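You operate a simulated robot arm through the tools that you are given. There is no shell and no other tool. Be economical: measure what you need, move in short steps, check, and stop when the job is done.

The job below is to be done with a simulated two-armed robot. You get a single attempt, and the scene is never put back.

## Task
Wipe up the spill on the top of the numbered bench with the red rag and put it back.

It is judged by the outcome, as a careful person would: the job done as asked, and still so three seconds after it is handed in. It fails if anything else is knocked over, pushed out of place, dropped, spilled or broken.

## Robot
Two 7-joint arms with two-finger grippers on one trunk, on a base that drives. Base frame: it is fixed to the floor where the robot stands at the start and does not move with it; the origin is under the middle of the robot, x ahead of it, y to its left, z up; the surface under the hand at the start is at about z = 0.85. Units: m, degrees, N and s.
The left shoulder is at the start at [0.024, 0.215, 1.131], the right one opposite. With the tool pointing down near the work surface each hand reaches from about 0.2 to 0.76 m from the robot's upright axis, wherever it stands, measured 20 degrees to its own side. Payload 2.2 kg a hand.
The tool frame of a hand sits at the grasp point between the pads (the TCP): z along the fingers, y along the line on which they close. The tips reach 0.019 m beyond it. Largest opening 0.116 m; the body of the gripper starts 0.07 m behind the TCP.
Orientation is that of the tool frame in the base frame, as a unit quaternion [w, x, y, z]. With the fingers straight down and closing along the base's y, the tool's x points along the base's -x, its y along +y and its z along -z.

## Interface
- The arms move only by the tool play_rows. It takes "left_rows", "right_rows" or both (then of equal length, played together; a hand with none holds still); each is a list of rows, each an object of numbers (a shift or turn left out is 0, a gripper value left out holds the last): "hand": the opening, from 0 (shut) to 1 (fully open); "dx", "dy", "dz": the shift along the base's x, y, z in m; "ax", "ay", "az": the turn, a rotation vector about the base's x, y, z in rad. In form: [{"hand": .., "dx": .., "dy": .., "dz": .., "ax": .., "ay": .., "az": ..}, ...]. A call has 1 to 8 rows; each row is the pose to reach, as a shift and turn from the pose commanded when the call began. Each row takes 0.2 s and may step no farther than 0.05 m and 8.6 degrees from the row before; otherwise, or with a gripper value out of range, the whole call is refused. Where a pose cannot be reached the arm comes as near as it can. A force on the tool above 40 N (or 10 N above the force at the start of the call, whichever is more), or a blocked arm, ends the call early, and 0.2 s more pass. The fingers move at their own pace and stop on an object; they squeeze with about 43 N. The grip force told is the motor's: it shows also when the fingers shut on nothing. Time passes only in rows, and 0.2 s behind the last, so rows that repeat a pose let the fingers close. It gives the time, the measured TCP pose, the force on the tool (base axes), the opening and the grip force at its end, in the units of the frame above (readings bear some noise), with the torque about the TCP (base axes, N m) and any sound that the robot's microphone picked up.
- Cameras (640 x 400 px; columns grow to the right, rows downward): "scene" is now at [0.131, -0.001, 1.2966]; the picture's right is [-0.02, -1.00, -0.00], its down [-0.61, 0.01, -0.79] and it looks along [0.79, -0.01, -0.61] (base axes); focal length 286 px, centre (320, 200). "left" rides on the left gripper at [0.069, 0.015, -0.096] in its tool frame; the picture's right is [-0.21, 0.98, 0.00], its down [-0.76, -0.17, -0.63] and it looks along [-0.62, -0.14, 0.77] (tool axes); focal length 251 px, centre (320, 200). "right" rides on the right gripper at [0.069, -0.015, -0.097] in its tool frame; the picture's right is [0.21, 0.98, 0.00], its down [-0.76, 0.17, -0.63] and it looks along [-0.62, 0.14, 0.77] (tool axes); focal length 251 px, centre (320, 200). There is no depth. A picture from a camera that has moved, and an enlarged one, comes with that camera's place and axes in the base frame and with its lens.
- get_image(camera): a new picture of that camera. No time passes.
- slide_trunk(by): slides the trunk up (or, below 0, down) by that many m; the arms and the scene camera ride with it, the base frame stays. It gives what a move gives, with no picture.
- base_move(legs): drives the robot by 1 to 6 legs, each [ahead, left, turn to the left] in m, m and degrees, along the robot's own axes; the way and the turn of a leg run together, so that a leg with both is an arc; at most 1.5 m and 180 degrees a leg. The arms and the cameras ride along, it lands a little off, and it stops where it bumps. It gives what a move gives.
- pan_tilt(pan, tilt): turns the head with the scene camera to pan (to the left, within 80 degrees either way) and tilt (down, from -29 to 69), counted from straight ahead of the robot. It gives what a move gives.
- inspect(camera, box): a new picture of the part [left, top, right, bottom] of that camera's present view, enlarged. No time passes.
- job_done(): hands the job in; it is judged then, once.

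Go step by step. Nothing tells you exact positions but the pictures and the camera data: compare them with the known pose of the tool, close in by small moves and look again before you grip or let go. The budget is 120 turns and 108 pictures, counting those below and the enlarged ones. Unless the task says otherwise, let go and move clear before handing in, and close with one line.

The tools are called after "Call:" by a JSON object that holds its "name" and its "arguments". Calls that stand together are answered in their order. play_rows: Moves the arms, as the interface text tells. Its arguments: {"type":"object","properties":{"left_rows":{"type":"array","items":{"type":"object","properties":{"hand":{"type":"number"},"dx":{"type":"number"},"dy":{"type":"number"},"dz":{"type":"number"},"ax":{"type":"number"},"ay":{"type":"number"},"az":{"type":"number"}}}},"right_rows":{"type":"array","items":{"type":"object","properties":{"hand":{"type":"number"},"dx":{"type":"number"},"dy":{"type":"number"},"dz":{"type":"number"},"ax":{"type":"number"},"ay":{"type":"number"},"az":{"type":"number"}}}}},"required":[]} The other tools are called the same way: slide_trunk (by) slides the trunk up or down; base_move (legs) drives the base; pan_tilt (pan, tilt) turns the head that bears the scene camera; get_image (camera) takes a picture; inspect (camera, box) takes an enlarged picture of a part of a camera's view; job_done () hands the job in.

At the start:

```text
clock: 0.0
left_tool_pos: [0.5247, 0.1527, 1.0494]
left_tcp_rot: [-0.001, 0.001, 1.0, 0.0]
left_force: [-0.1, 0.2, 0.7]
left_wrist_torque: [0.02, 0.03, 0.0]
left_width: 0.1159
left_finger_force: 0.1
right_tool_pos: [0.4746, -0.2364, 1.114]
right_tcp_rot: [-0.001, 0.0, 1.0, 0.0]
right_force: [0.4, 0.7, -0.3]
right_wrist_torque: [0.0, 0.0, -0.01]
right_width: 0.1159
right_finger_force: 0.1
trunk travel left (down, up): [-0.275, 0.215]
robot x, y, heading: [0.003, -0.003, 0.3]
head pan, tilt: [-0.9, 37.2]
```

scene: 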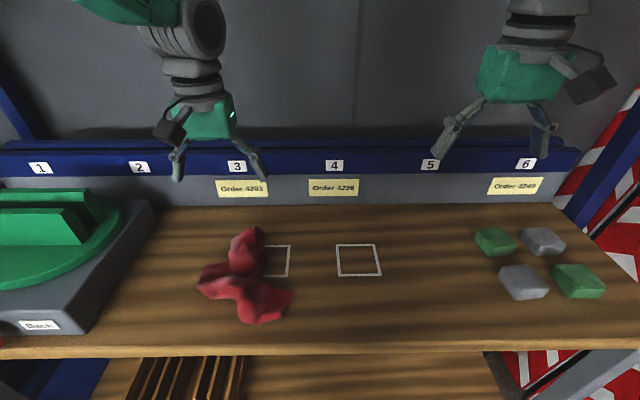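
right: 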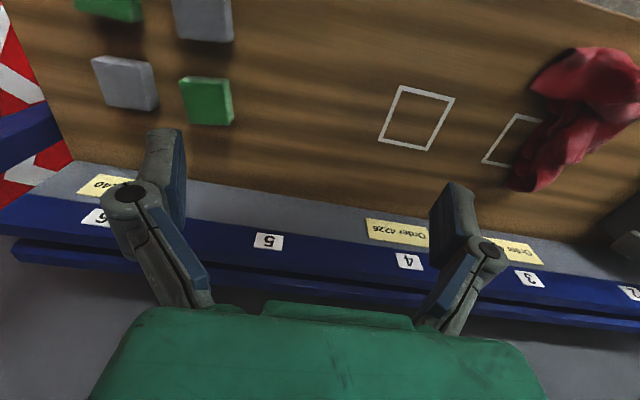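
left: 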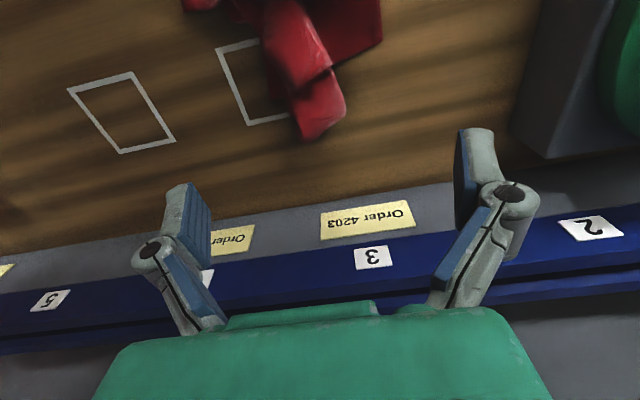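

I see a bench with numbers 1–6 along its rear rail, a red rag, blocks and a turntable, but no obvious spill. I'll look more closely and look around.

Call:
{"name": "inspect", "arguments": {"camera": "scene", "box": [150, 190, 470, 390]}}

Call:
{"name": "inspect", "arguments": {"camera": "right", "box": [200, 0, 640, 275]}}

Call:
{"name": "pan_tilt", "arguments": {"pan": 60, "tilt": 35}}

Call:
{"name": "get_image", "arguments": {"camera": "scene"}}

Call:
{"name": "pan_tilt", "arguments": {"pan": -60, "tilt": 35}}

Call:
{"name": "get_image", "arguments": {"camera": "scene"}}

```text
2.00 times, centred on (310, 290) of scene
camera zoom: at [0.131, -0.001, 1.2966], right [-0.02, -1.0, 0.0], down [-0.61, 0.01, -0.79], along [0.79, -0.01, -0.61], focal length 571 px, centre (340, 20)
```

zoom: 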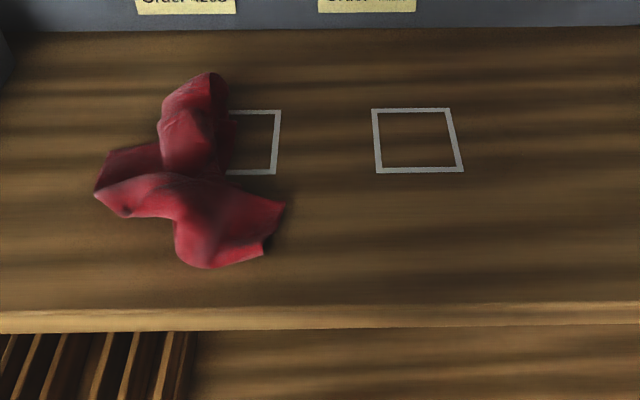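

```text
1.45 times, centred on (420, 138) of right
camera zoom: at [0.4057, -0.2519, 1.2121], right [-0.21, 0.98, 0.0], down [0.76, 0.17, 0.63], along [0.62, 0.14, -0.78], focal length 366 px, centre (174, 291)
```

zoom: 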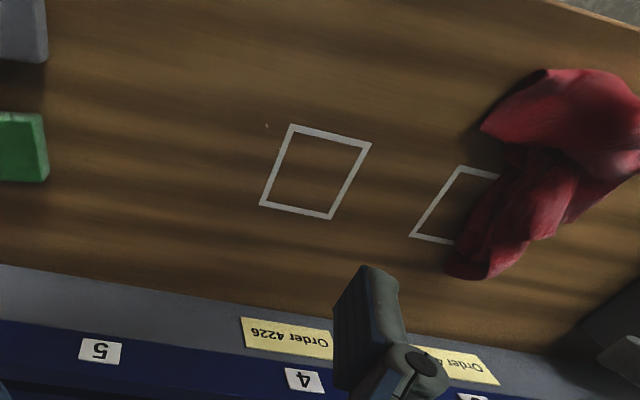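

```text
clock: 1.3
left_tool_pos: [0.522, 0.1523, 1.0511]
left_tcp_rot: [0.001, 0.0, 1.0, 0.0]
left_force: [-0.2, -0.1, -0.3]
left_wrist_torque: [-0.01, 0.0, 0.0]
left_width: 0.1161
left_finger_force: 0.1
right_tool_pos: [0.4712, -0.2361, 1.1163]
right_tcp_rot: [0.001, 0.0, 1.0, 0.0]
right_force: [0.0, -0.2, 0.8]
right_wrist_torque: [-0.01, -0.03, 0.02]
right_width: 0.1161
right_finger_force: 0.0
trunk travel left (down, up): [-0.275, 0.215]
robot x, y, heading: [-0.0011, -0.001, -0.0]
head pan, tilt: [60.0, 35.0]
```

```text
102 pictures are left
camera scene: at [0.0881, 0.0768, 1.3001], right [0.87, -0.5, 0.0], down [-0.29, -0.5, -0.82], along [0.41, 0.71, -0.57], focal length 286 px, centre (320, 200)
```

scene: 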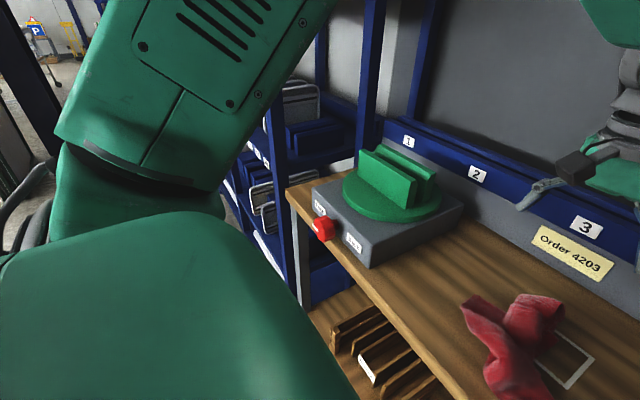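

```text
clock: 3.3
left_tool_pos: [0.5206, 0.1512, 1.0512]
left_tcp_rot: [0.001, 0.0, 1.0, -0.001]
left_force: [-0.3, 1.3, 0.2]
left_wrist_torque: [0.02, 0.0, 0.01]
left_width: 0.1161
left_finger_force: 0.0
right_tool_pos: [0.4712, -0.2362, 1.1153]
right_tcp_rot: [0.001, 0.0, 1.0, 0.0]
right_force: [0.4, 0.1, -0.4]
right_wrist_torque: [-0.03, -0.02, 0.0]
right_width: 0.1159
right_finger_force: 0.0
trunk travel left (down, up): [-0.275, 0.215]
robot x, y, heading: [-0.0012, 0.0007, -0.1]
head pan, tilt: [-60.0, 35.0]
```

```text
101 pictures are left
camera scene: at [0.0883, -0.0759, 1.3], right [-0.87, -0.5, 0.0], down [-0.29, 0.5, -0.82], along [0.41, -0.71, -0.58], focal length 286 px, centre (320, 200)
```

scene: 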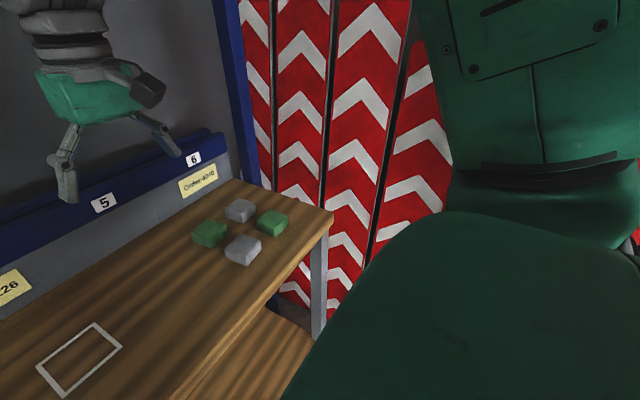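

No spill seen yet. I'll look down at the near part of the bench and the rag closely with different angles.

Call:
{"name": "pan_tilt", "arguments": {"pan": 0, "tilt": 60}}

Call:
{"name": "get_image", "arguments": {"camera": "scene"}}

Call:
{"name": "pan_tilt", "arguments": {"pan": 25, "tilt": 40}}

Call:
{"name": "inspect", "arguments": {"camera": "scene", "box": [160, 130, 560, 380]}}

Call:
{"name": "inspect", "arguments": {"camera": "left", "box": [0, 0, 400, 250]}}

```text
clock: 4.6
left_tool_pos: [0.5219, 0.1524, 1.0506]
left_tcp_rot: [0.001, 0.001, 1.0, 0.001]
left_force: [-0.5, -0.2, 0.6]
left_wrist_torque: [0.04, 0.01, 0.01]
left_width: 0.1158
left_finger_force: 0.1
right_tool_pos: [0.4723, -0.2365, 1.1178]
right_tcp_rot: [0.001, 0.001, 1.0, 0.0]
right_force: [0.3, -0.6, -0.3]
right_wrist_torque: [0.02, 0.02, -0.01]
right_width: 0.1156
right_finger_force: 0.0
trunk travel left (down, up): [-0.275, 0.215]
robot x, y, heading: [-0.0053, 0.0, -0.2]
head pan, tilt: [0.0, 60.0]
```

```text
100 pictures are left
camera scene: at [0.1108, 0.0004, 1.2657], right [0.0, -1.0, 0.0], down [-0.87, 0.0, -0.5], along [0.5, 0.0, -0.87], focal length 286 px, centre (320, 200)
```

scene: 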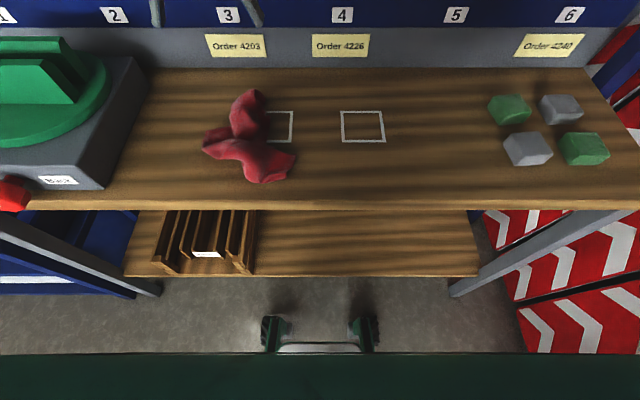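

```text
clock: 5.5
left_tool_pos: [0.5224, 0.1521, 1.0504]
left_tcp_rot: [0.001, 0.0, 1.0, 0.0]
left_force: [-0.5, -0.4, -1.1]
left_wrist_torque: [-0.02, 0.0, -0.01]
left_width: 0.116
left_finger_force: 0.0
right_tool_pos: [0.4722, -0.236, 1.1161]
right_tcp_rot: [0.001, 0.0, 1.0, 0.0]
right_force: [-1.1, -0.3, 1.3]
right_wrist_torque: [0.0, 0.0, -0.01]
right_width: 0.1159
right_finger_force: 0.1
trunk travel left (down, up): [-0.275, 0.215]
robot x, y, heading: [-0.0024, 0.0003, 0.1]
head pan, tilt: [25.0, 40.0]
```

```text
1.60 times, centred on (360, 255) of scene
camera zoom: at [0.1213, 0.0364, 1.2923], right [0.42, -0.91, 0.0], down [-0.59, -0.27, -0.76], along [0.69, 0.32, -0.65], focal length 457 px, centre (256, 112)
```

zoom: 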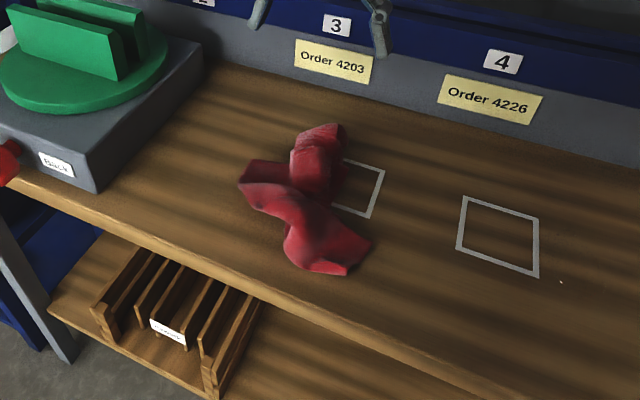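

```text
1.60 times, centred on (200, 125) of left
camera zoom: at [0.4519, 0.1673, 1.1469], right [0.21, 0.98, 0.0], down [0.76, -0.17, 0.63], along [0.62, -0.14, -0.77], focal length 402 px, centre (512, 320)
```

zoom: 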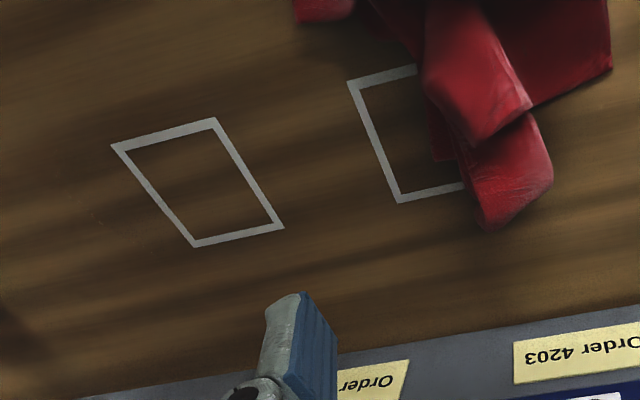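

There's a small speck at about (0.48, −0.147), seen consistently in two cameras; I'll zoom in there.

Call:
{"name": "inspect", "arguments": {"camera": "scene", "box": [460, 270, 572, 340]}}

Call:
{"name": "inspect", "arguments": {"camera": "right", "box": [320, 40, 480, 140]}}

Call:
{"name": "inspect", "arguments": {"camera": "left", "box": [0, 60, 160, 160]}}

```text
5.71 times, centred on (516, 305) of scene
camera zoom: at [0.1213, 0.0364, 1.2923], right [0.42, -0.91, 0.0], down [-0.59, -0.27, -0.76], along [0.69, 0.32, -0.65], focal length 1632 px, centre (-800, -400)
```

zoom: 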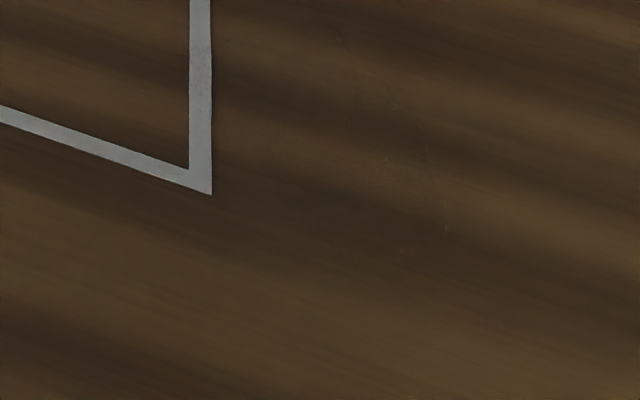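

```text
4.00 times, centred on (400, 90) of right
camera zoom: at [0.4024, -0.2518, 1.2133], right [-0.21, 0.98, 0.0], down [0.76, 0.17, 0.63], along [0.62, 0.14, -0.77], focal length 1006 px, centre (0, 640)
```

zoom: 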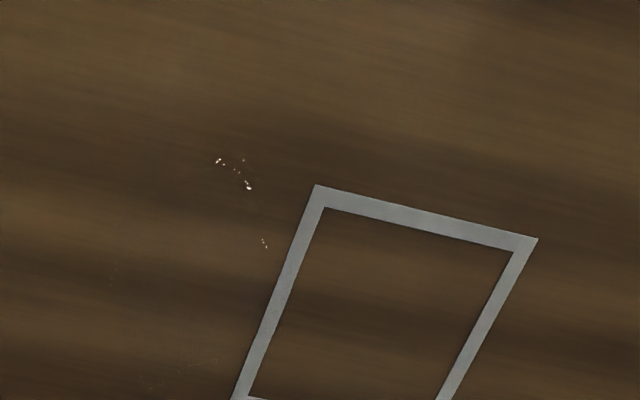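

```text
4.00 times, centred on (80, 110) of left
camera zoom: at [0.4519, 0.1673, 1.1469], right [0.21, 0.98, 0.0], down [0.76, -0.17, 0.63], along [0.62, -0.14, -0.77], focal length 1006 px, centre (1280, 560)
```

zoom: 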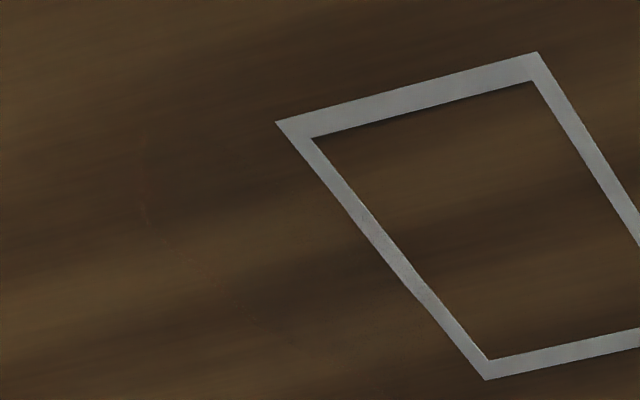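

There's a faint clear spill, roughly an ellipse around (0.513, −0.162) with radius about 0.045. I'll pull both hands back so their cameras see the rag and the spill centrally.

Call:
{"name": "play_rows", "arguments": {"left_rows": [{"dx": -0.045}, {"dx": -0.09}, {"dx": -0.135}, {"dx": -0.18}], "right_rows": [{"dx": -0.045}, {"dx": -0.09}, {"dx": -0.135}, {"dx": -0.17}]}}

Call:
{"name": "get_image", "arguments": {"camera": "left"}}

Call:
{"name": "get_image", "arguments": {"camera": "right"}}

Call:
{"name": "inspect", "arguments": {"camera": "right", "box": [240, 80, 480, 230]}}

```text
clock: 6.5
left_tool_pos: [0.3377, 0.1516, 1.0536]
left_tcp_rot: [0.002, -0.001, 1.0, 0.001]
left_force: [-1.0, -0.3, 0.8]
left_wrist_torque: [0.0, -0.05, 0.03]
left_width: 0.1157
left_finger_force: 0.0
right_tool_pos: [0.2973, -0.2378, 1.1175]
right_tcp_rot: [0.004, 0.0, 1.0, 0.0]
right_force: [-1.0, 0.0, -0.7]
right_wrist_torque: [-0.02, -0.03, -0.01]
right_width: 0.1159
right_finger_force: 0.0
trunk travel left (down, up): [-0.275, 0.215]
robot x, y, heading: [-0.0039, 0.0011, 0.0]
head pan, tilt: [25.0, 40.0]
```

```text
94 pictures are left
camera left: at [0.2672, 0.1674, 1.1485], right [0.22, 0.98, 0.0], down [0.75, -0.17, 0.64], along [0.62, -0.14, -0.77], focal length 251 px, centre (320, 200)
```

left: 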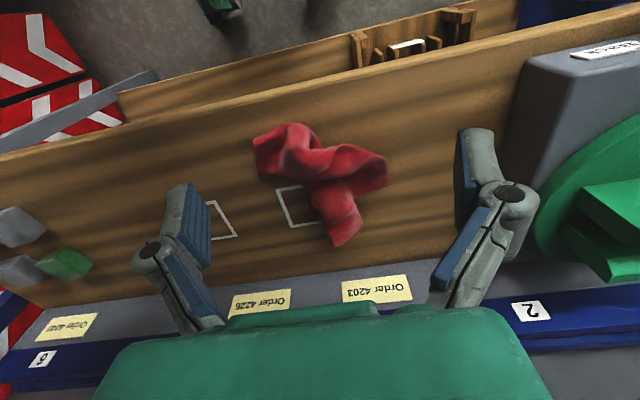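

```text
93 pictures are left
camera right: at [0.2279, -0.2539, 1.2134], right [-0.22, 0.98, 0.0], down [0.75, 0.17, 0.64], along [0.62, 0.14, -0.77], focal length 251 px, centre (320, 200)
```

right: 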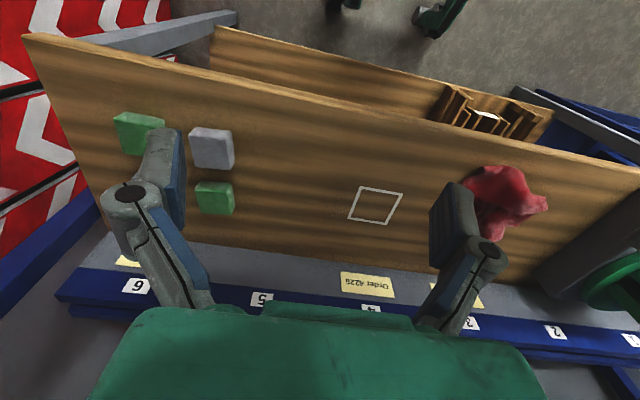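

```text
2.67 times, centred on (360, 155) of right
camera zoom: at [0.2279, -0.2539, 1.2134], right [-0.22, 0.98, 0.0], down [0.75, 0.17, 0.64], along [0.62, 0.14, -0.77], focal length 670 px, centre (213, 320)
```

zoom: 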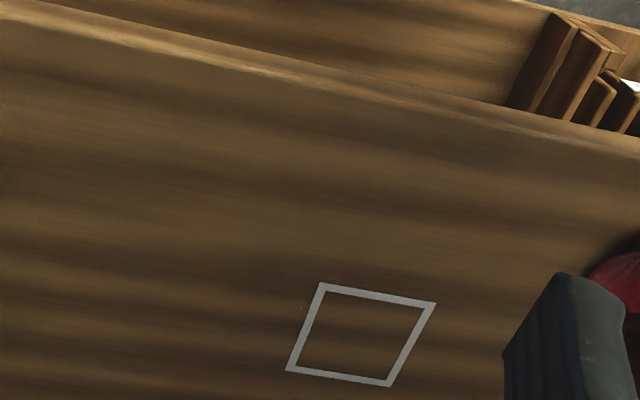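

Spill location is consistent. I'll lower the right hand for a closer, more grazing look at its extent.

Call:
{"name": "play_rows", "arguments": {"right_rows": [{"dz": -0.05, "dy": 0.02}, {"dz": -0.1, "dy": 0.04}, {"dz": -0.14, "dy": 0.06, "dx": 0.03}]}}

Call:
{"name": "get_image", "arguments": {"camera": "right"}}

Call:
{"name": "inspect", "arguments": {"camera": "right", "box": [230, 80, 470, 230]}}

Call:
{"name": "inspect", "arguments": {"camera": "left", "box": [210, 90, 450, 240]}}

```text
refused: row 1 steps farther than a row can; nothing moved
```

```text
91 pictures are left
camera right: at [0.2279, -0.2539, 1.2134], right [-0.22, 0.98, 0.0], down [0.75, 0.17, 0.64], along [0.62, 0.14, -0.77], focal length 251 px, centre (320, 200)
```

right: 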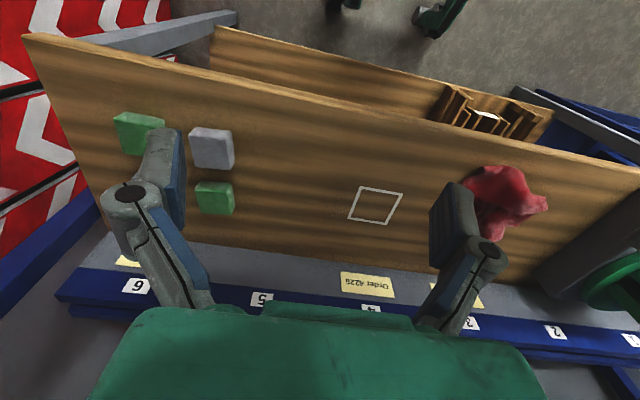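

```text
2.67 times, centred on (350, 155) of right
camera zoom: at [0.2279, -0.2539, 1.2134], right [-0.22, 0.98, 0.0], down [0.75, 0.17, 0.64], along [0.62, 0.14, -0.77], focal length 670 px, centre (240, 320)
```

zoom: 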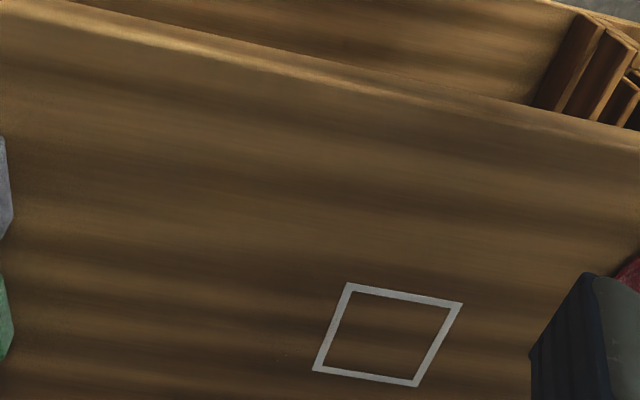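

```text
2.67 times, centred on (330, 165) of left
camera zoom: at [0.2672, 0.1674, 1.1485], right [0.22, 0.98, 0.0], down [0.75, -0.17, 0.64], along [0.62, -0.14, -0.77], focal length 670 px, centre (293, 293)
```

zoom: 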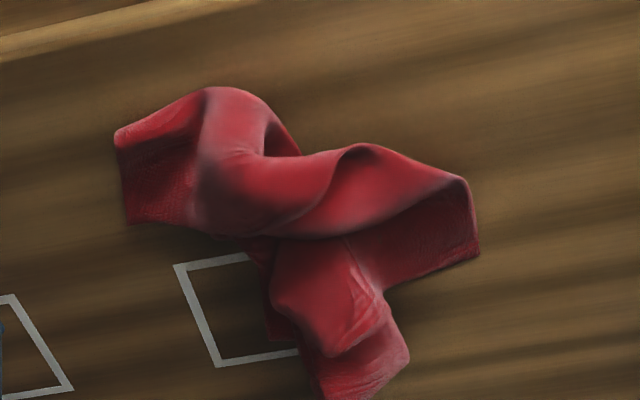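

I'll repeat the right-hand lowering with smaller steps, to see the spill's edges.

Call:
{"name": "play_rows", "arguments": {"right_rows": [{"dz": -0.045, "dy": 0.02}, {"dz": -0.09, "dy": 0.04}, {"dz": -0.13, "dy": 0.06, "dx": 0.02}]}}

Call:
{"name": "inspect", "arguments": {"camera": "right", "box": [160, 40, 480, 240]}}

```text
clock: 7.3
left_tool_pos: [0.3446, 0.1539, 1.0498]
left_tcp_rot: [-0.001, 0.0, 1.0, 0.0]
left_force: [-0.5, -0.1, 0.3]
left_wrist_torque: [0.01, 0.01, -0.03]
left_width: 0.1162
left_finger_force: 0.0
right_tool_pos: [0.3245, -0.1764, 0.9857]
right_tcp_rot: [0.0, 0.001, 1.0, 0.0]
right_force: [0.2, -0.1, 0.3]
right_wrist_torque: [0.02, 0.02, 0.01]
right_width: 0.1157
right_finger_force: 0.1
trunk travel left (down, up): [-0.275, 0.215]
robot x, y, heading: [-0.0026, 0.0017, 0.0]
head pan, tilt: [25.0, 40.0]
```

```text
2.00 times, centred on (320, 140) of right
camera zoom: at [0.2556, -0.1922, 1.0824], right [-0.21, 0.98, 0.0], down [0.76, 0.16, 0.63], along [0.62, 0.14, -0.77], focal length 503 px, centre (320, 320)
```

zoom: 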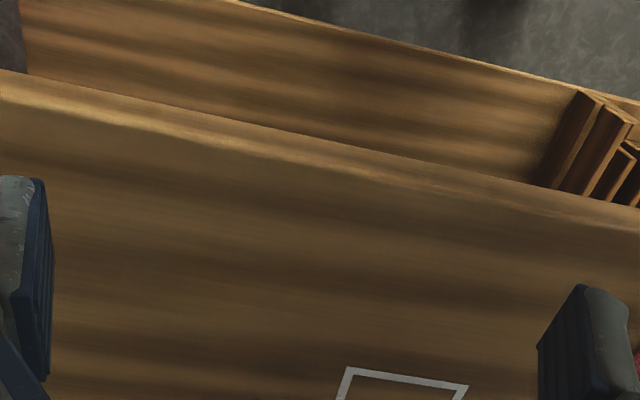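

Call:
{"name": "get_image", "arguments": {"camera": "right"}}

Call:
{"name": "inspect", "arguments": {"camera": "right", "box": [200, 190, 440, 340]}}

Call:
{"name": "pan_tilt", "arguments": {"pan": -15, "tilt": 45}}

Call:
{"name": "inspect", "arguments": {"camera": "scene", "box": [200, 100, 440, 250]}}

```text
87 pictures are left
camera right: at [0.2556, -0.1922, 1.0824], right [-0.21, 0.98, 0.0], down [0.76, 0.16, 0.63], along [0.62, 0.14, -0.77], focal length 251 px, centre (320, 200)
```

right: 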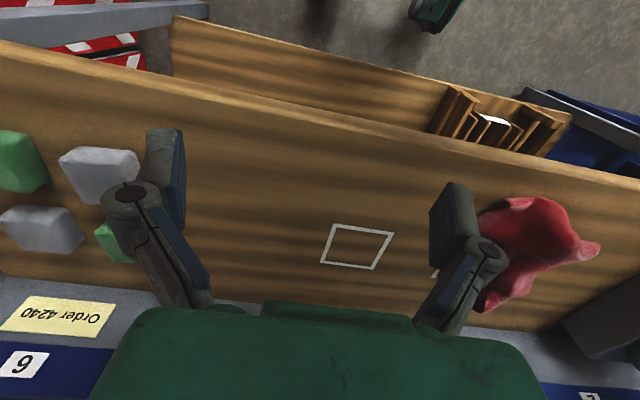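

```text
2.67 times, centred on (320, 265) of right
camera zoom: at [0.2556, -0.1922, 1.0824], right [-0.21, 0.98, 0.0], down [0.76, 0.16, 0.63], along [0.62, 0.14, -0.77], focal length 670 px, centre (320, 27)
```

zoom: 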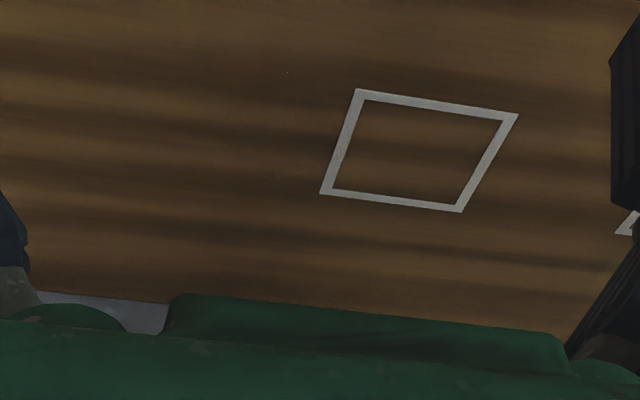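

```text
clock: 8.4
left_tool_pos: [0.3428, 0.1544, 1.0514]
left_tcp_rot: [0.001, 0.001, 1.0, -0.001]
left_force: [0.1, -0.3, 0.0]
left_wrist_torque: [-0.03, 0.05, 0.01]
left_width: 0.1157
left_finger_force: 0.1
right_tool_pos: [0.3223, -0.1772, 0.9879]
right_tcp_rot: [0.0, 0.001, 1.0, 0.0]
right_force: [-0.7, -0.2, -0.7]
right_wrist_torque: [0.01, 0.04, 0.01]
right_width: 0.1158
right_finger_force: 0.2
trunk travel left (down, up): [-0.275, 0.215]
robot x, y, heading: [-0.0029, -0.0001, 0.1]
head pan, tilt: [-15.0, 45.0]
```

```text
2.67 times, centred on (320, 175) of scene
camera zoom: at [0.1215, -0.0207, 1.2852], right [-0.26, -0.97, 0.0], down [-0.69, 0.18, -0.7], along [0.68, -0.18, -0.71], focal length 762 px, centre (320, 267)
```

zoom: 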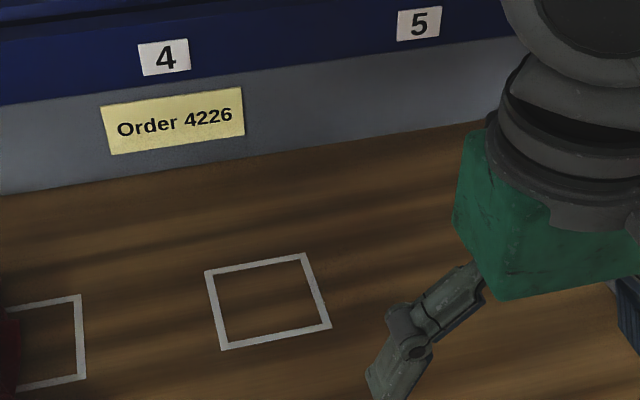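

The spill is confirmed at about x 0.47–0.56, y −0.13 to −0.19. I'll move the right hand aside and bring the left hand above the rag's lobe at about (0.52, 0.135).

Call:
{"name": "play_rows", "arguments": {"left_rows": [{"dx": 0.045, "dy": -0.005}, {"dx": 0.09, "dy": -0.01}, {"dx": 0.13, "dy": -0.017, "dz": -0.02}, {"dx": 0.165, "dy": -0.017, "dz": -0.05}, {"dx": 0.175, "dy": -0.017, "dz": -0.09}], "right_rows": [{"dz": 0.03, "dy": -0.03}, {"dz": 0.06, "dy": -0.06}, {"dz": 0.1, "dy": -0.09}, {"dz": 0.12, "dy": -0.13}, {"dz": 0.12, "dy": -0.17}]}}

Call:
{"name": "pan_tilt", "arguments": {"pan": 10, "tilt": 45}}

Call:
{"name": "get_image", "arguments": {"camera": "scene"}}

Call:
{"name": "get_image", "arguments": {"camera": "left"}}

```text
clock: 9.6
left_tool_pos: [0.52, 0.1366, 0.9605]
left_tcp_rot: [0.001, 0.0, 1.0, 0.001]
left_force: [-0.3, 0.5, 0.0]
left_wrist_torque: [0.0, 0.01, 0.0]
left_width: 0.1157
left_finger_force: 0.2
right_tool_pos: [0.3224, -0.3447, 1.1051]
right_tcp_rot: [0.001, 0.001, 1.0, 0.0]
right_force: [-0.2, -0.5, 0.4]
right_wrist_torque: [0.0, 0.01, 0.02]
right_width: 0.1162
right_finger_force: 0.1
trunk travel left (down, up): [-0.275, 0.215]
robot x, y, heading: [-0.0013, 0.0002, 0.2]
head pan, tilt: [-15.0, 45.0]
```

```text
clock: 10.5
left_tool_pos: [0.5174, 0.1349, 0.9603]
left_tcp_rot: [0.001, 0.001, 1.0, 0.001]
left_force: [0.1, 0.3, -0.5]
left_wrist_torque: [-0.01, 0.0, 0.02]
left_width: 0.1162
left_finger_force: 0.0
right_tool_pos: [0.321, -0.3454, 1.1053]
right_tcp_rot: [0.0, 0.0, 1.0, 0.0]
right_force: [-0.3, -1.4, 0.0]
right_wrist_torque: [-0.03, 0.01, 0.03]
right_width: 0.1165
right_finger_force: 0.0
trunk travel left (down, up): [-0.275, 0.215]
robot x, y, heading: [0.0021, -0.0032, -0.1]
head pan, tilt: [10.0, 45.0]
```

```text
84 pictures are left
camera scene: at [0.1235, 0.0111, 1.2852], right [0.17, -0.98, 0.0], down [-0.7, -0.12, -0.71], along [0.69, 0.12, -0.71], focal length 286 px, centre (320, 200)
```

scene: 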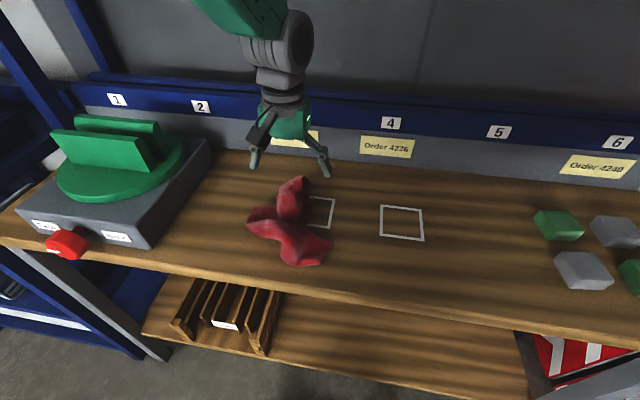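

```text
83 pictures are left
camera left: at [0.447, 0.15, 1.0574], right [0.21, 0.98, 0.0], down [0.76, -0.17, 0.63], along [0.62, -0.14, -0.77], focal length 251 px, centre (320, 200)
```

left: 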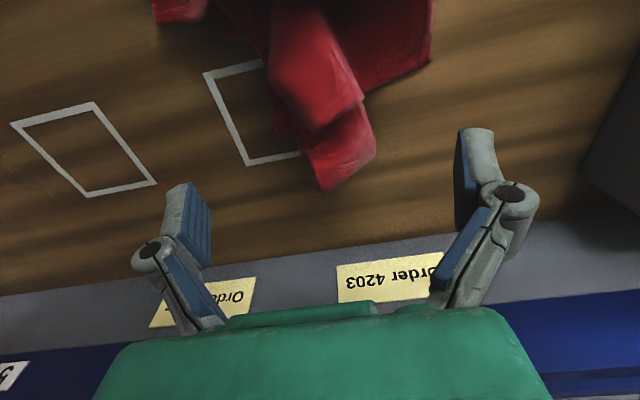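

The point below the TCP is on the lobe and both finger landing spots look nearly clear of cloth; shift 1.2 cm forward and descend, then close.

Call:
{"name": "play_rows", "arguments": {"left_rows": [{"dx": 0.014, "dz": -0.03}, {"dx": 0.014, "dz": -0.055}]}}

Call:
{"name": "get_image", "arguments": {"camera": "left"}}

```text
clock: 11.1
left_tool_pos: [0.5302, 0.1354, 0.9051]
left_tcp_rot: [0.001, 0.0, 1.0, 0.0]
left_force: [0.0, -0.2, 0.7]
left_wrist_torque: [-0.01, 0.05, 0.01]
left_width: 0.116
left_finger_force: 0.1
right_tool_pos: [0.3203, -0.3462, 1.1063]
right_tcp_rot: [0.002, 0.0, 1.0, 0.0]
right_force: [-0.4, -0.3, -0.2]
right_wrist_torque: [-0.01, 0.01, 0.01]
right_width: 0.1161
right_finger_force: 0.1
trunk travel left (down, up): [-0.275, 0.215]
robot x, y, heading: [0.0001, 0.0027, -0.2]
head pan, tilt: [10.0, 45.0]
```

```text
82 pictures are left
camera left: at [0.4611, 0.1496, 1.0022], right [0.22, 0.98, 0.0], down [0.75, -0.17, 0.63], along [0.62, -0.13, -0.77], focal length 251 px, centre (320, 200)
```

left: 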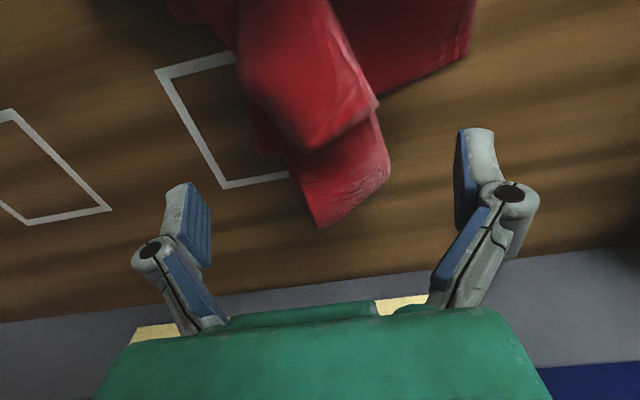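

Fingers straddle the lobe cleanly. Descending to just above the table and closing.

Call:
{"name": "play_rows", "arguments": {"left_rows": [{"dz": -0.02}, {"dz": -0.031}, {"dz": -0.031, "hand": 0.5}, {"dz": -0.031, "hand": 0.0}, {"dz": -0.031, "hand": 0.0}, {"dz": -0.031, "hand": 0.0}]}}

Call:
{"name": "get_image", "arguments": {"camera": "left"}}

```text
clock: 12.5
left_tool_pos: [0.5308, 0.1357, 0.8734]
left_tcp_rot: [0.001, 0.0, 1.0, 0.001]
left_force: [0.1, 0.3, -0.8]
left_wrist_torque: [0.02, 0.0, -0.01]
left_width: 0.0054
left_finger_force: 33.9
right_tool_pos: [0.3197, -0.3463, 1.1056]
right_tcp_rot: [0.001, 0.0, 1.0, 0.002]
right_force: [0.2, 0.6, -0.4]
right_wrist_torque: [0.03, 0.03, 0.02]
right_width: 0.1159
right_finger_force: 0.0
trunk travel left (down, up): [-0.275, 0.215]
robot x, y, heading: [0.0025, -0.0012, -0.1]
head pan, tilt: [10.0, 45.0]
```

```text
81 pictures are left
camera left: at [0.4613, 0.1501, 0.9709], right [0.21, 0.98, 0.0], down [0.76, -0.17, 0.63], along [0.62, -0.14, -0.77], focal length 251 px, centre (320, 200)
```

left: 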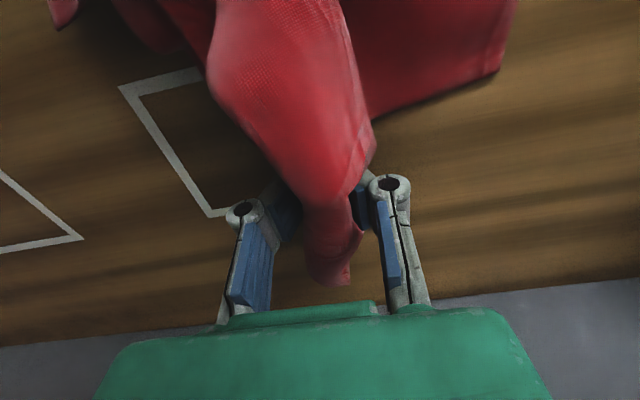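

The cloth is soft and gripped. Lifting it and looking.

Call:
{"name": "play_rows", "arguments": {"left_rows": [{"dz": 0.03}, {"dz": 0.06}, {"dz": 0.09}, {"dz": 0.12}, {"dz": 0.15}, {"dz": 0.18}, {"dz": 0.18}]}}

Call:
{"name": "get_image", "arguments": {"camera": "scene"}}

Call:
{"name": "get_image", "arguments": {"camera": "left"}}

```text
clock: 14.1
left_tool_pos: [0.5335, 0.1342, 1.0546]
left_tcp_rot: [0.0, 0.0, 1.0, 0.001]
left_force: [0.6, -0.6, 0.2]
left_wrist_torque: [0.03, -0.01, -0.01]
left_width: 0.0053
left_finger_force: 33.5
right_tool_pos: [0.3218, -0.3453, 1.1053]
right_tcp_rot: [0.0, 0.0, 1.0, 0.001]
right_force: [0.0, 0.3, 0.2]
right_wrist_torque: [0.0, -0.01, 0.02]
right_width: 0.1159
right_finger_force: 0.0
trunk travel left (down, up): [-0.275, 0.215]
robot x, y, heading: [0.0011, -0.0, -0.0]
head pan, tilt: [10.0, 45.0]
```

```text
80 pictures are left
camera scene: at [0.1239, 0.0119, 1.2851], right [0.17, -0.98, 0.0], down [-0.7, -0.12, -0.7], along [0.69, 0.12, -0.71], focal length 286 px, centre (320, 200)
```

scene: 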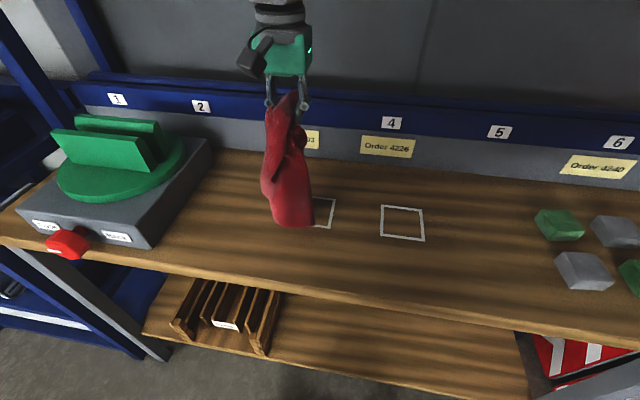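

```text
79 pictures are left
camera left: at [0.4624, 0.1495, 1.1505], right [0.21, 0.98, 0.0], down [0.76, -0.17, 0.63], along [0.62, -0.14, -0.77], focal length 251 px, centre (320, 200)
```

left: 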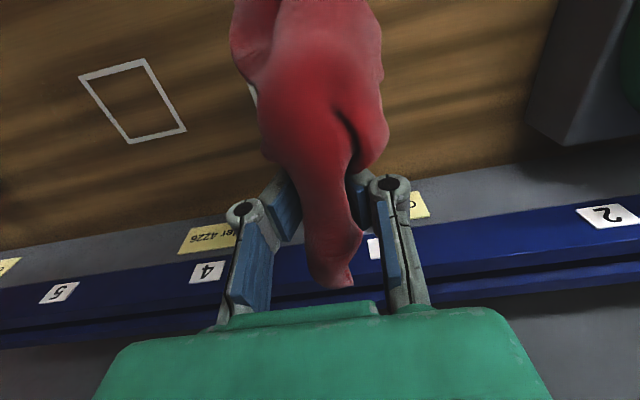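

Rag hangs about 0.2 m below the grip. I'll lift a little more and carry it over the spill.

Call:
{"name": "play_rows", "arguments": {"left_rows": [{"dz": 0.04}, {"dz": 0.06, "dy": -0.04}, {"dz": 0.06, "dy": -0.085}, {"dz": 0.06, "dy": -0.13}, {"dz": 0.06, "dy": -0.175}, {"dz": 0.06, "dy": -0.22}, {"dz": 0.06, "dy": -0.26}, {"dz": 0.06, "dy": -0.296}]}}

Call:
{"name": "pan_tilt", "arguments": {"pan": -10, "tilt": 45}}

Call:
{"name": "get_image", "arguments": {"camera": "scene"}}

```text
clock: 15.9
left_tool_pos: [0.5382, -0.1229, 1.1154]
left_tcp_rot: [-0.001, -0.01, 1.0, -0.001]
left_force: [-0.9, -0.9, -0.7]
left_wrist_torque: [0.03, -0.03, -0.02]
left_width: 0.0053
left_finger_force: 33.6
left hand out of reach, approached as far as the arm can: row 8
right_tool_pos: [0.3207, -0.3494, 1.1058]
right_tcp_rot: [0.001, 0.0, 1.0, 0.002]
right_force: [-0.7, -1.6, 0.0]
right_wrist_torque: [0.0, 0.01, -0.01]
right_width: 0.1157
right_finger_force: 0.0
trunk travel left (down, up): [-0.275, 0.215]
robot x, y, heading: [-0.0014, -0.0039, -0.1]
head pan, tilt: [10.0, 45.0]
```

```text
clock: 16.7
left_tool_pos: [0.5403, -0.121, 1.118]
left_tcp_rot: [-0.001, -0.009, 1.0, -0.004]
left_force: [0.2, -1.1, -2.1]
left_wrist_torque: [0.02, -0.04, -0.05]
left_width: 0.0051
left_finger_force: 33.3
right_tool_pos: [0.321, -0.3487, 1.1056]
right_tcp_rot: [0.0, 0.0, 1.0, 0.002]
right_force: [0.0, 0.5, 0.0]
right_wrist_torque: [0.01, 0.0, -0.02]
right_width: 0.116
right_finger_force: 0.0
trunk travel left (down, up): [-0.275, 0.215]
robot x, y, heading: [-0.0051, -0.0031, -0.0]
head pan, tilt: [-10.0, 45.0]
```

```text
78 pictures are left
camera scene: at [0.1239, -0.0227, 1.285], right [-0.17, -0.98, -0.01], down [-0.7, 0.13, -0.7], along [0.69, -0.12, -0.71], focal length 286 px, centre (320, 200)
```

scene: 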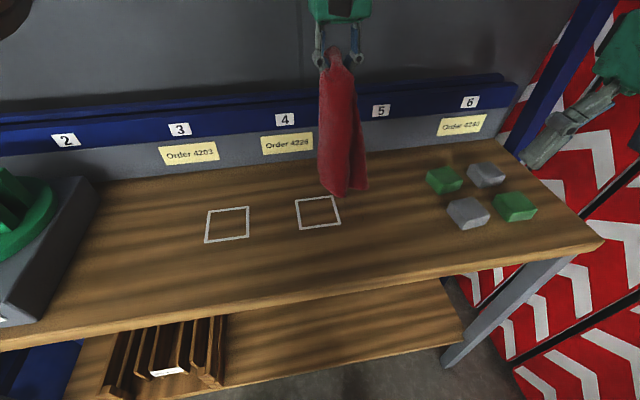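

The left arm is at its reach limit here, so I'll check the space on the right before sidestepping the base about 0.15 m.

Call:
{"name": "pan_tilt", "arguments": {"pan": -80, "tilt": 45}}

Call:
{"name": "get_image", "arguments": {"camera": "scene"}}

```text
clock: 18.1
left_tool_pos: [0.541, -0.1157, 1.1201]
left_tcp_rot: [0.0, -0.01, 1.0, -0.007]
left_force: [-0.2, -0.3, -0.8]
left_wrist_torque: [0.04, 0.01, -0.06]
left_width: 0.0055
left_finger_force: 33.7
right_tool_pos: [0.3211, -0.3451, 1.1065]
right_tcp_rot: [0.001, 0.0, 1.0, 0.0]
right_force: [-0.5, -0.3, -0.2]
right_wrist_torque: [0.01, -0.03, 0.03]
right_width: 0.1159
right_finger_force: 0.0
trunk travel left (down, up): [-0.275, 0.215]
robot x, y, heading: [-0.0011, -0.0038, -0.1]
head pan, tilt: [-80.0, 45.0]
```

```text
77 pictures are left
camera scene: at [0.0578, -0.0827, 1.2851], right [-0.98, -0.17, 0.0], down [-0.13, 0.7, -0.7], along [0.12, -0.69, -0.71], focal length 286 px, centre (320, 200)
```

scene: 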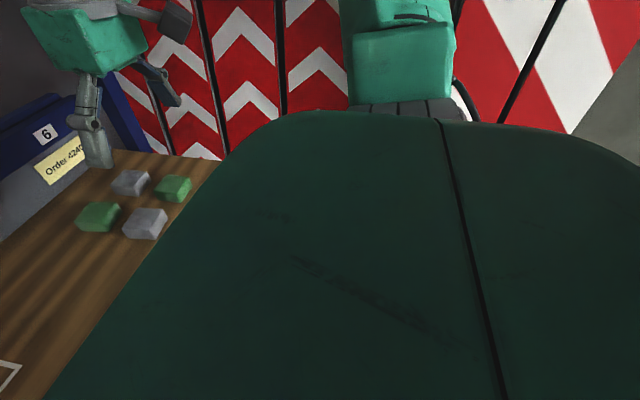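

The red panel is at about y ≈ −0.80, leaving ample room for a 0.14 m sidestep.

Call:
{"name": "base_move", "arguments": {"legs": [[0, -0.14, 0]]}}

Call:
{"name": "pan_tilt", "arguments": {"pan": 0, "tilt": 48}}

Call:
{"name": "get_image", "arguments": {"camera": "scene"}}

```text
clock: 19.8
left_tool_pos: [0.5267, -0.2877, 1.1157]
left_tcp_rot: [0.003, -0.002, 1.0, 0.005]
left_force: [-0.4, -3.9, -4.1]
left_wrist_torque: [0.3, -0.1, -0.02]
left_width: 0.0056
left_finger_force: 33.4
right_tool_pos: [0.3132, -0.5033, 1.1026]
right_tcp_rot: [0.004, -0.001, 1.0, 0.009]
right_force: [0.4, -0.3, -0.6]
right_wrist_torque: [0.05, -0.07, 0.0]
right_width: 0.1159
right_finger_force: 0.0
trunk travel left (down, up): [-0.275, 0.215]
robot x, y, heading: [0.0024, -0.1453, -0.1]
head pan, tilt: [-80.0, 45.0]
stopped in leg 1: the robot was blocked; the commanded pose is now the measured one
```

```text
clock: 21.3
left_tool_pos: [0.5349, -0.2328, 1.1359]
left_tcp_rot: [0.007, -0.012, 1.0, -0.022]
left_force: [1.5, 2.3, 1.2]
left_wrist_torque: [-0.18, 0.06, -0.05]
left_width: 0.0052
left_finger_force: 33.3
right_tool_pos: [0.3148, -0.4596, 1.1128]
right_tcp_rot: [0.001, -0.003, 1.0, -0.012]
right_force: [-0.6, -0.9, 0.6]
right_wrist_torque: [0.02, -0.01, 0.0]
right_width: 0.1159
right_finger_force: 0.1
trunk travel left (down, up): [-0.275, 0.215]
robot x, y, heading: [0.0039, -0.1371, -0.0]
head pan, tilt: [0.0, 48.0]
```

```text
76 pictures are left
camera scene: at [0.123, -0.1136, 1.2807], right [0.0, -1.0, 0.02], down [-0.75, -0.01, -0.67], along [0.67, -0.01, -0.75], focal length 286 px, centre (320, 200)
```

scene: 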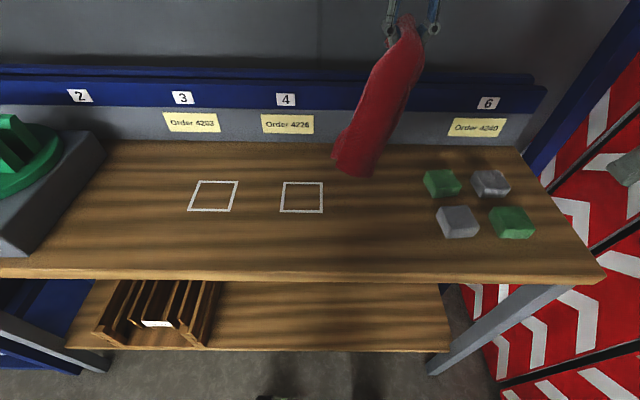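

The base reports it was blocked near the end of the leg; let me check for contact on the right side.

Call:
{"name": "pan_tilt", "arguments": {"pan": -80, "tilt": 15}}

Call:
{"name": "get_image", "arguments": {"camera": "scene"}}

Call:
{"name": "get_image", "arguments": {"camera": "right"}}

```text
clock: 22.8
left_tool_pos: [0.5299, -0.2111, 1.1295]
left_tcp_rot: [0.006, -0.004, 1.0, -0.024]
left_force: [1.5, 3.3, 1.5]
left_wrist_torque: [-0.24, 0.07, -0.06]
left_width: 0.0056
left_finger_force: 34.4
right_tool_pos: [0.3141, -0.4272, 1.1221]
right_tcp_rot: [0.002, -0.004, 1.0, -0.025]
right_force: [0.3, 0.7, 0.5]
right_wrist_torque: [-0.08, 0.04, 0.0]
right_width: 0.1161
right_finger_force: 0.1
trunk travel left (down, up): [-0.275, 0.215]
robot x, y, heading: [0.0004, -0.1274, 0.4]
head pan, tilt: [-80.0, 15.0]
```

```text
75 pictures are left
camera scene: at [0.0603, -0.1886, 1.3343], right [-0.98, -0.18, 0.01], down [-0.05, 0.23, -0.97], along [0.17, -0.96, -0.23], focal length 286 px, centre (320, 200)
```

scene: 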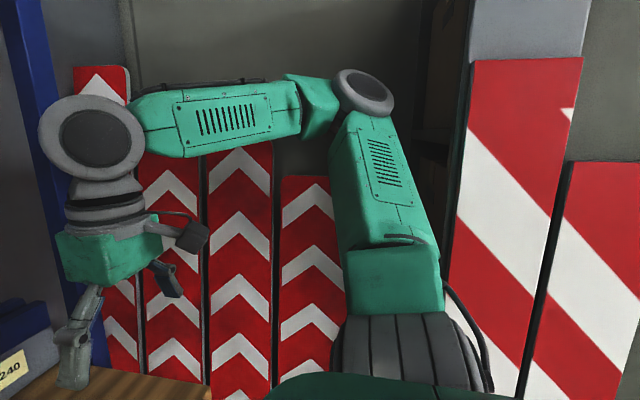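

```text
74 pictures are left
camera right: at [0.245, -0.4391, 1.2179], right [-0.22, 0.97, -0.05], down [0.75, 0.2, 0.63], along [0.62, 0.1, -0.78], focal length 251 px, centre (320, 200)
```

right: 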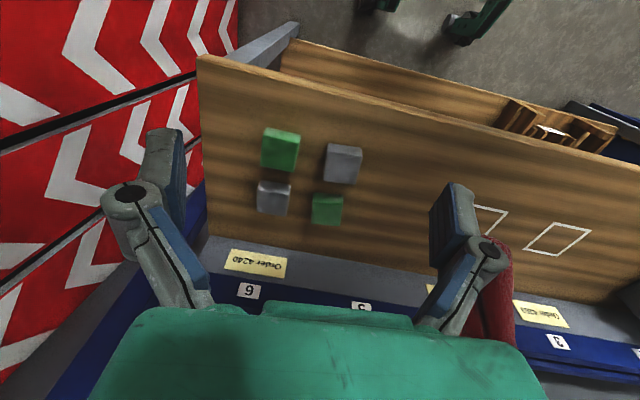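

The robot appears slightly rolled and drifting back; I'll let time pass and re-measure, looking downward around the base.

Call:
{"name": "pan_tilt", "arguments": {"pan": 80, "tilt": 60}}

Call:
{"name": "get_image", "arguments": {"camera": "scene"}}

Call:
{"name": "pan_tilt", "arguments": {"pan": 0, "tilt": 69}}

Call:
{"name": "get_image", "arguments": {"camera": "scene"}}

```text
clock: 25.3
left_tool_pos: [0.5305, -0.227, 1.1319]
left_tcp_rot: [0.007, -0.003, 1.0, -0.019]
left_force: [1.0, 1.2, 0.0]
left_wrist_torque: [-0.1, 0.03, -0.01]
left_width: 0.0053
left_finger_force: 33.6
right_tool_pos: [0.3133, -0.4438, 1.117]
right_tcp_rot: [0.002, -0.005, 1.0, -0.018]
right_force: [0.1, 0.6, 0.6]
right_wrist_torque: [-0.02, 0.04, 0.0]
right_width: 0.1158
right_finger_force: 0.0
trunk travel left (down, up): [-0.275, 0.215]
robot x, y, heading: [-0.002, -0.1338, 0.1]
head pan, tilt: [80.0, 60.0]
```

```text
73 pictures are left
camera scene: at [0.055, -0.064, 1.266], right [0.99, -0.17, 0.0], down [-0.15, -0.85, -0.5], along [0.08, 0.49, -0.87], focal length 286 px, centre (320, 200)
```

scene: 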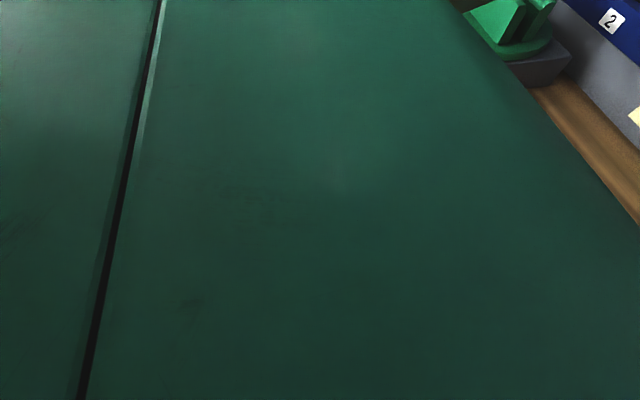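

```text
clock: 26.8
left_tool_pos: [0.5272, -0.2794, 1.1228]
left_tcp_rot: [0.006, -0.001, 1.0, 0.0]
left_force: [-0.4, -1.9, -1.5]
left_wrist_torque: [0.12, -0.03, 0.0]
left_width: 0.0055
left_finger_force: 33.5
right_tool_pos: [0.3136, -0.4919, 1.104]
right_tcp_rot: [0.002, -0.002, 1.0, 0.003]
right_force: [-0.4, 0.4, -0.2]
right_wrist_torque: [-0.01, -0.04, 0.0]
right_width: 0.1161
right_finger_force: 0.0
trunk travel left (down, up): [-0.275, 0.215]
robot x, y, heading: [0.0026, -0.1401, -0.1]
head pan, tilt: [0.0, 68.8]
```

```text
72 pictures are left
camera scene: at [0.1002, -0.1815, 1.2554], right [0.0, -1.0, -0.03], down [-0.93, 0.01, -0.36], along [0.36, 0.03, -0.93], focal length 286 px, centre (320, 200)
```

scene: 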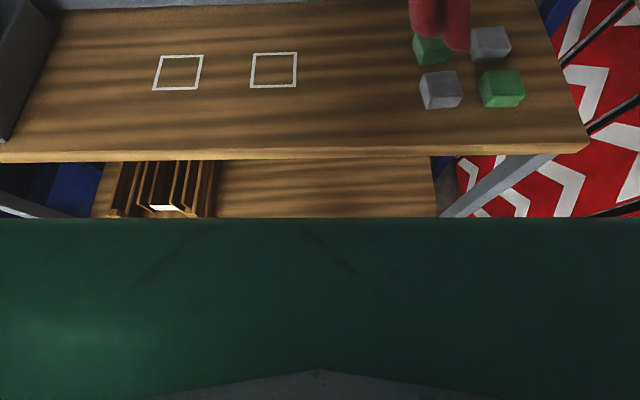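

The robot is swaying sideways slowly after the base move. I'll raise the rag and move it left away from the blocks, then let it settle.

Call:
{"name": "play_rows", "arguments": {"left_rows": [{"dz": 0.02, "dy": 0.02}, {"dz": 0.03, "dy": 0.04}, {"dz": 0.03, "dy": 0.06}, {"dz": 0.03, "dy": 0.07}, {"dz": 0.03, "dy": 0.07}, {"dz": 0.03, "dy": 0.07}, {"dz": 0.03, "dy": 0.07}, {"dz": 0.03, "dy": 0.07}]}}

Call:
{"name": "play_rows", "arguments": {"left_rows": [{}, {}, {}, {}, {}, {}, {}, {}]}}

Call:
{"name": "play_rows", "arguments": {"left_rows": [{}, {}, {}, {}]}}

Call:
{"name": "play_rows", "arguments": {"left_rows": [{}, {}, {}, {}]}}

```text
clock: 28.6
left_tool_pos: [0.528, -0.1869, 1.1568]
left_tcp_rot: [0.006, -0.001, 1.0, -0.009]
left_force: [-0.2, -0.9, -0.3]
left_wrist_torque: [0.02, -0.02, -0.03]
left_width: 0.0051
left_finger_force: 33.6
right_tool_pos: [0.3131, -0.4715, 1.109]
right_tcp_rot: [0.002, -0.004, 1.0, -0.005]
right_force: [-0.2, -0.2, -0.1]
right_wrist_torque: [0.0, 0.02, 0.02]
right_width: 0.1161
right_finger_force: 0.1
trunk travel left (down, up): [-0.275, 0.215]
robot x, y, heading: [0.0016, -0.1381, 0.0]
head pan, tilt: [0.0, 68.8]
```

```text
clock: 30.4
left_tool_pos: [0.5265, -0.163, 1.1587]
left_tcp_rot: [0.007, -0.002, 1.0, -0.017]
left_force: [0.2, 0.6, 0.9]
left_wrist_torque: [-0.09, 0.01, -0.01]
left_width: 0.0054
left_finger_force: 33.6
right_tool_pos: [0.3127, -0.4476, 1.1152]
right_tcp_rot: [0.002, -0.005, 1.0, -0.015]
right_force: [0.4, 0.3, 0.1]
right_wrist_torque: [0.0, 0.02, 0.01]
right_width: 0.1157
right_finger_force: 0.1
trunk travel left (down, up): [-0.275, 0.215]
robot x, y, heading: [0.0017, -0.1325, -0.0]
head pan, tilt: [0.0, 68.8]
```

```text
clock: 31.6
left_tool_pos: [0.5257, -0.1593, 1.1598]
left_tcp_rot: [0.008, -0.005, 1.0, -0.015]
left_force: [0.1, 0.4, -0.9]
left_wrist_torque: [0.08, -0.02, -0.04]
left_width: 0.0055
left_finger_force: 34.2
right_tool_pos: [0.3137, -0.4455, 1.116]
right_tcp_rot: [0.005, -0.006, 1.0, -0.015]
right_force: [-0.2, -0.7, 0.8]
right_wrist_torque: [0.0, 0.0, -0.01]
right_width: 0.1161
right_finger_force: 0.0
trunk travel left (down, up): [-0.275, 0.215]
robot x, y, heading: [-0.0011, -0.13, 0.3]
head pan, tilt: [0.0, 68.8]
stopped in row 4 (left hand): the arm was blocked; the commanded pose is now the measured one
```

```text
clock: 32.8
left_tool_pos: [0.5229, -0.2026, 1.1573]
left_tcp_rot: [0.01, -0.001, 1.0, -0.001]
left_force: [-0.9, -0.8, -1.1]
left_wrist_torque: [0.1, -0.05, -0.03]
left_width: 0.0052
left_finger_force: 34.1
right_tool_pos: [0.3089, -0.4846, 1.1069]
right_tcp_rot: [0.007, -0.003, 1.0, 0.003]
right_force: [-0.1, -0.5, -0.2]
right_wrist_torque: [0.04, -0.01, 0.01]
right_width: 0.116
right_finger_force: 0.0
trunk travel left (down, up): [-0.275, 0.215]
robot x, y, heading: [-0.0001, -0.1371, 0.0]
head pan, tilt: [0.0, 68.8]
stopped in row 4 (left hand): the arm was blocked; the commanded pose is now the measured one
```

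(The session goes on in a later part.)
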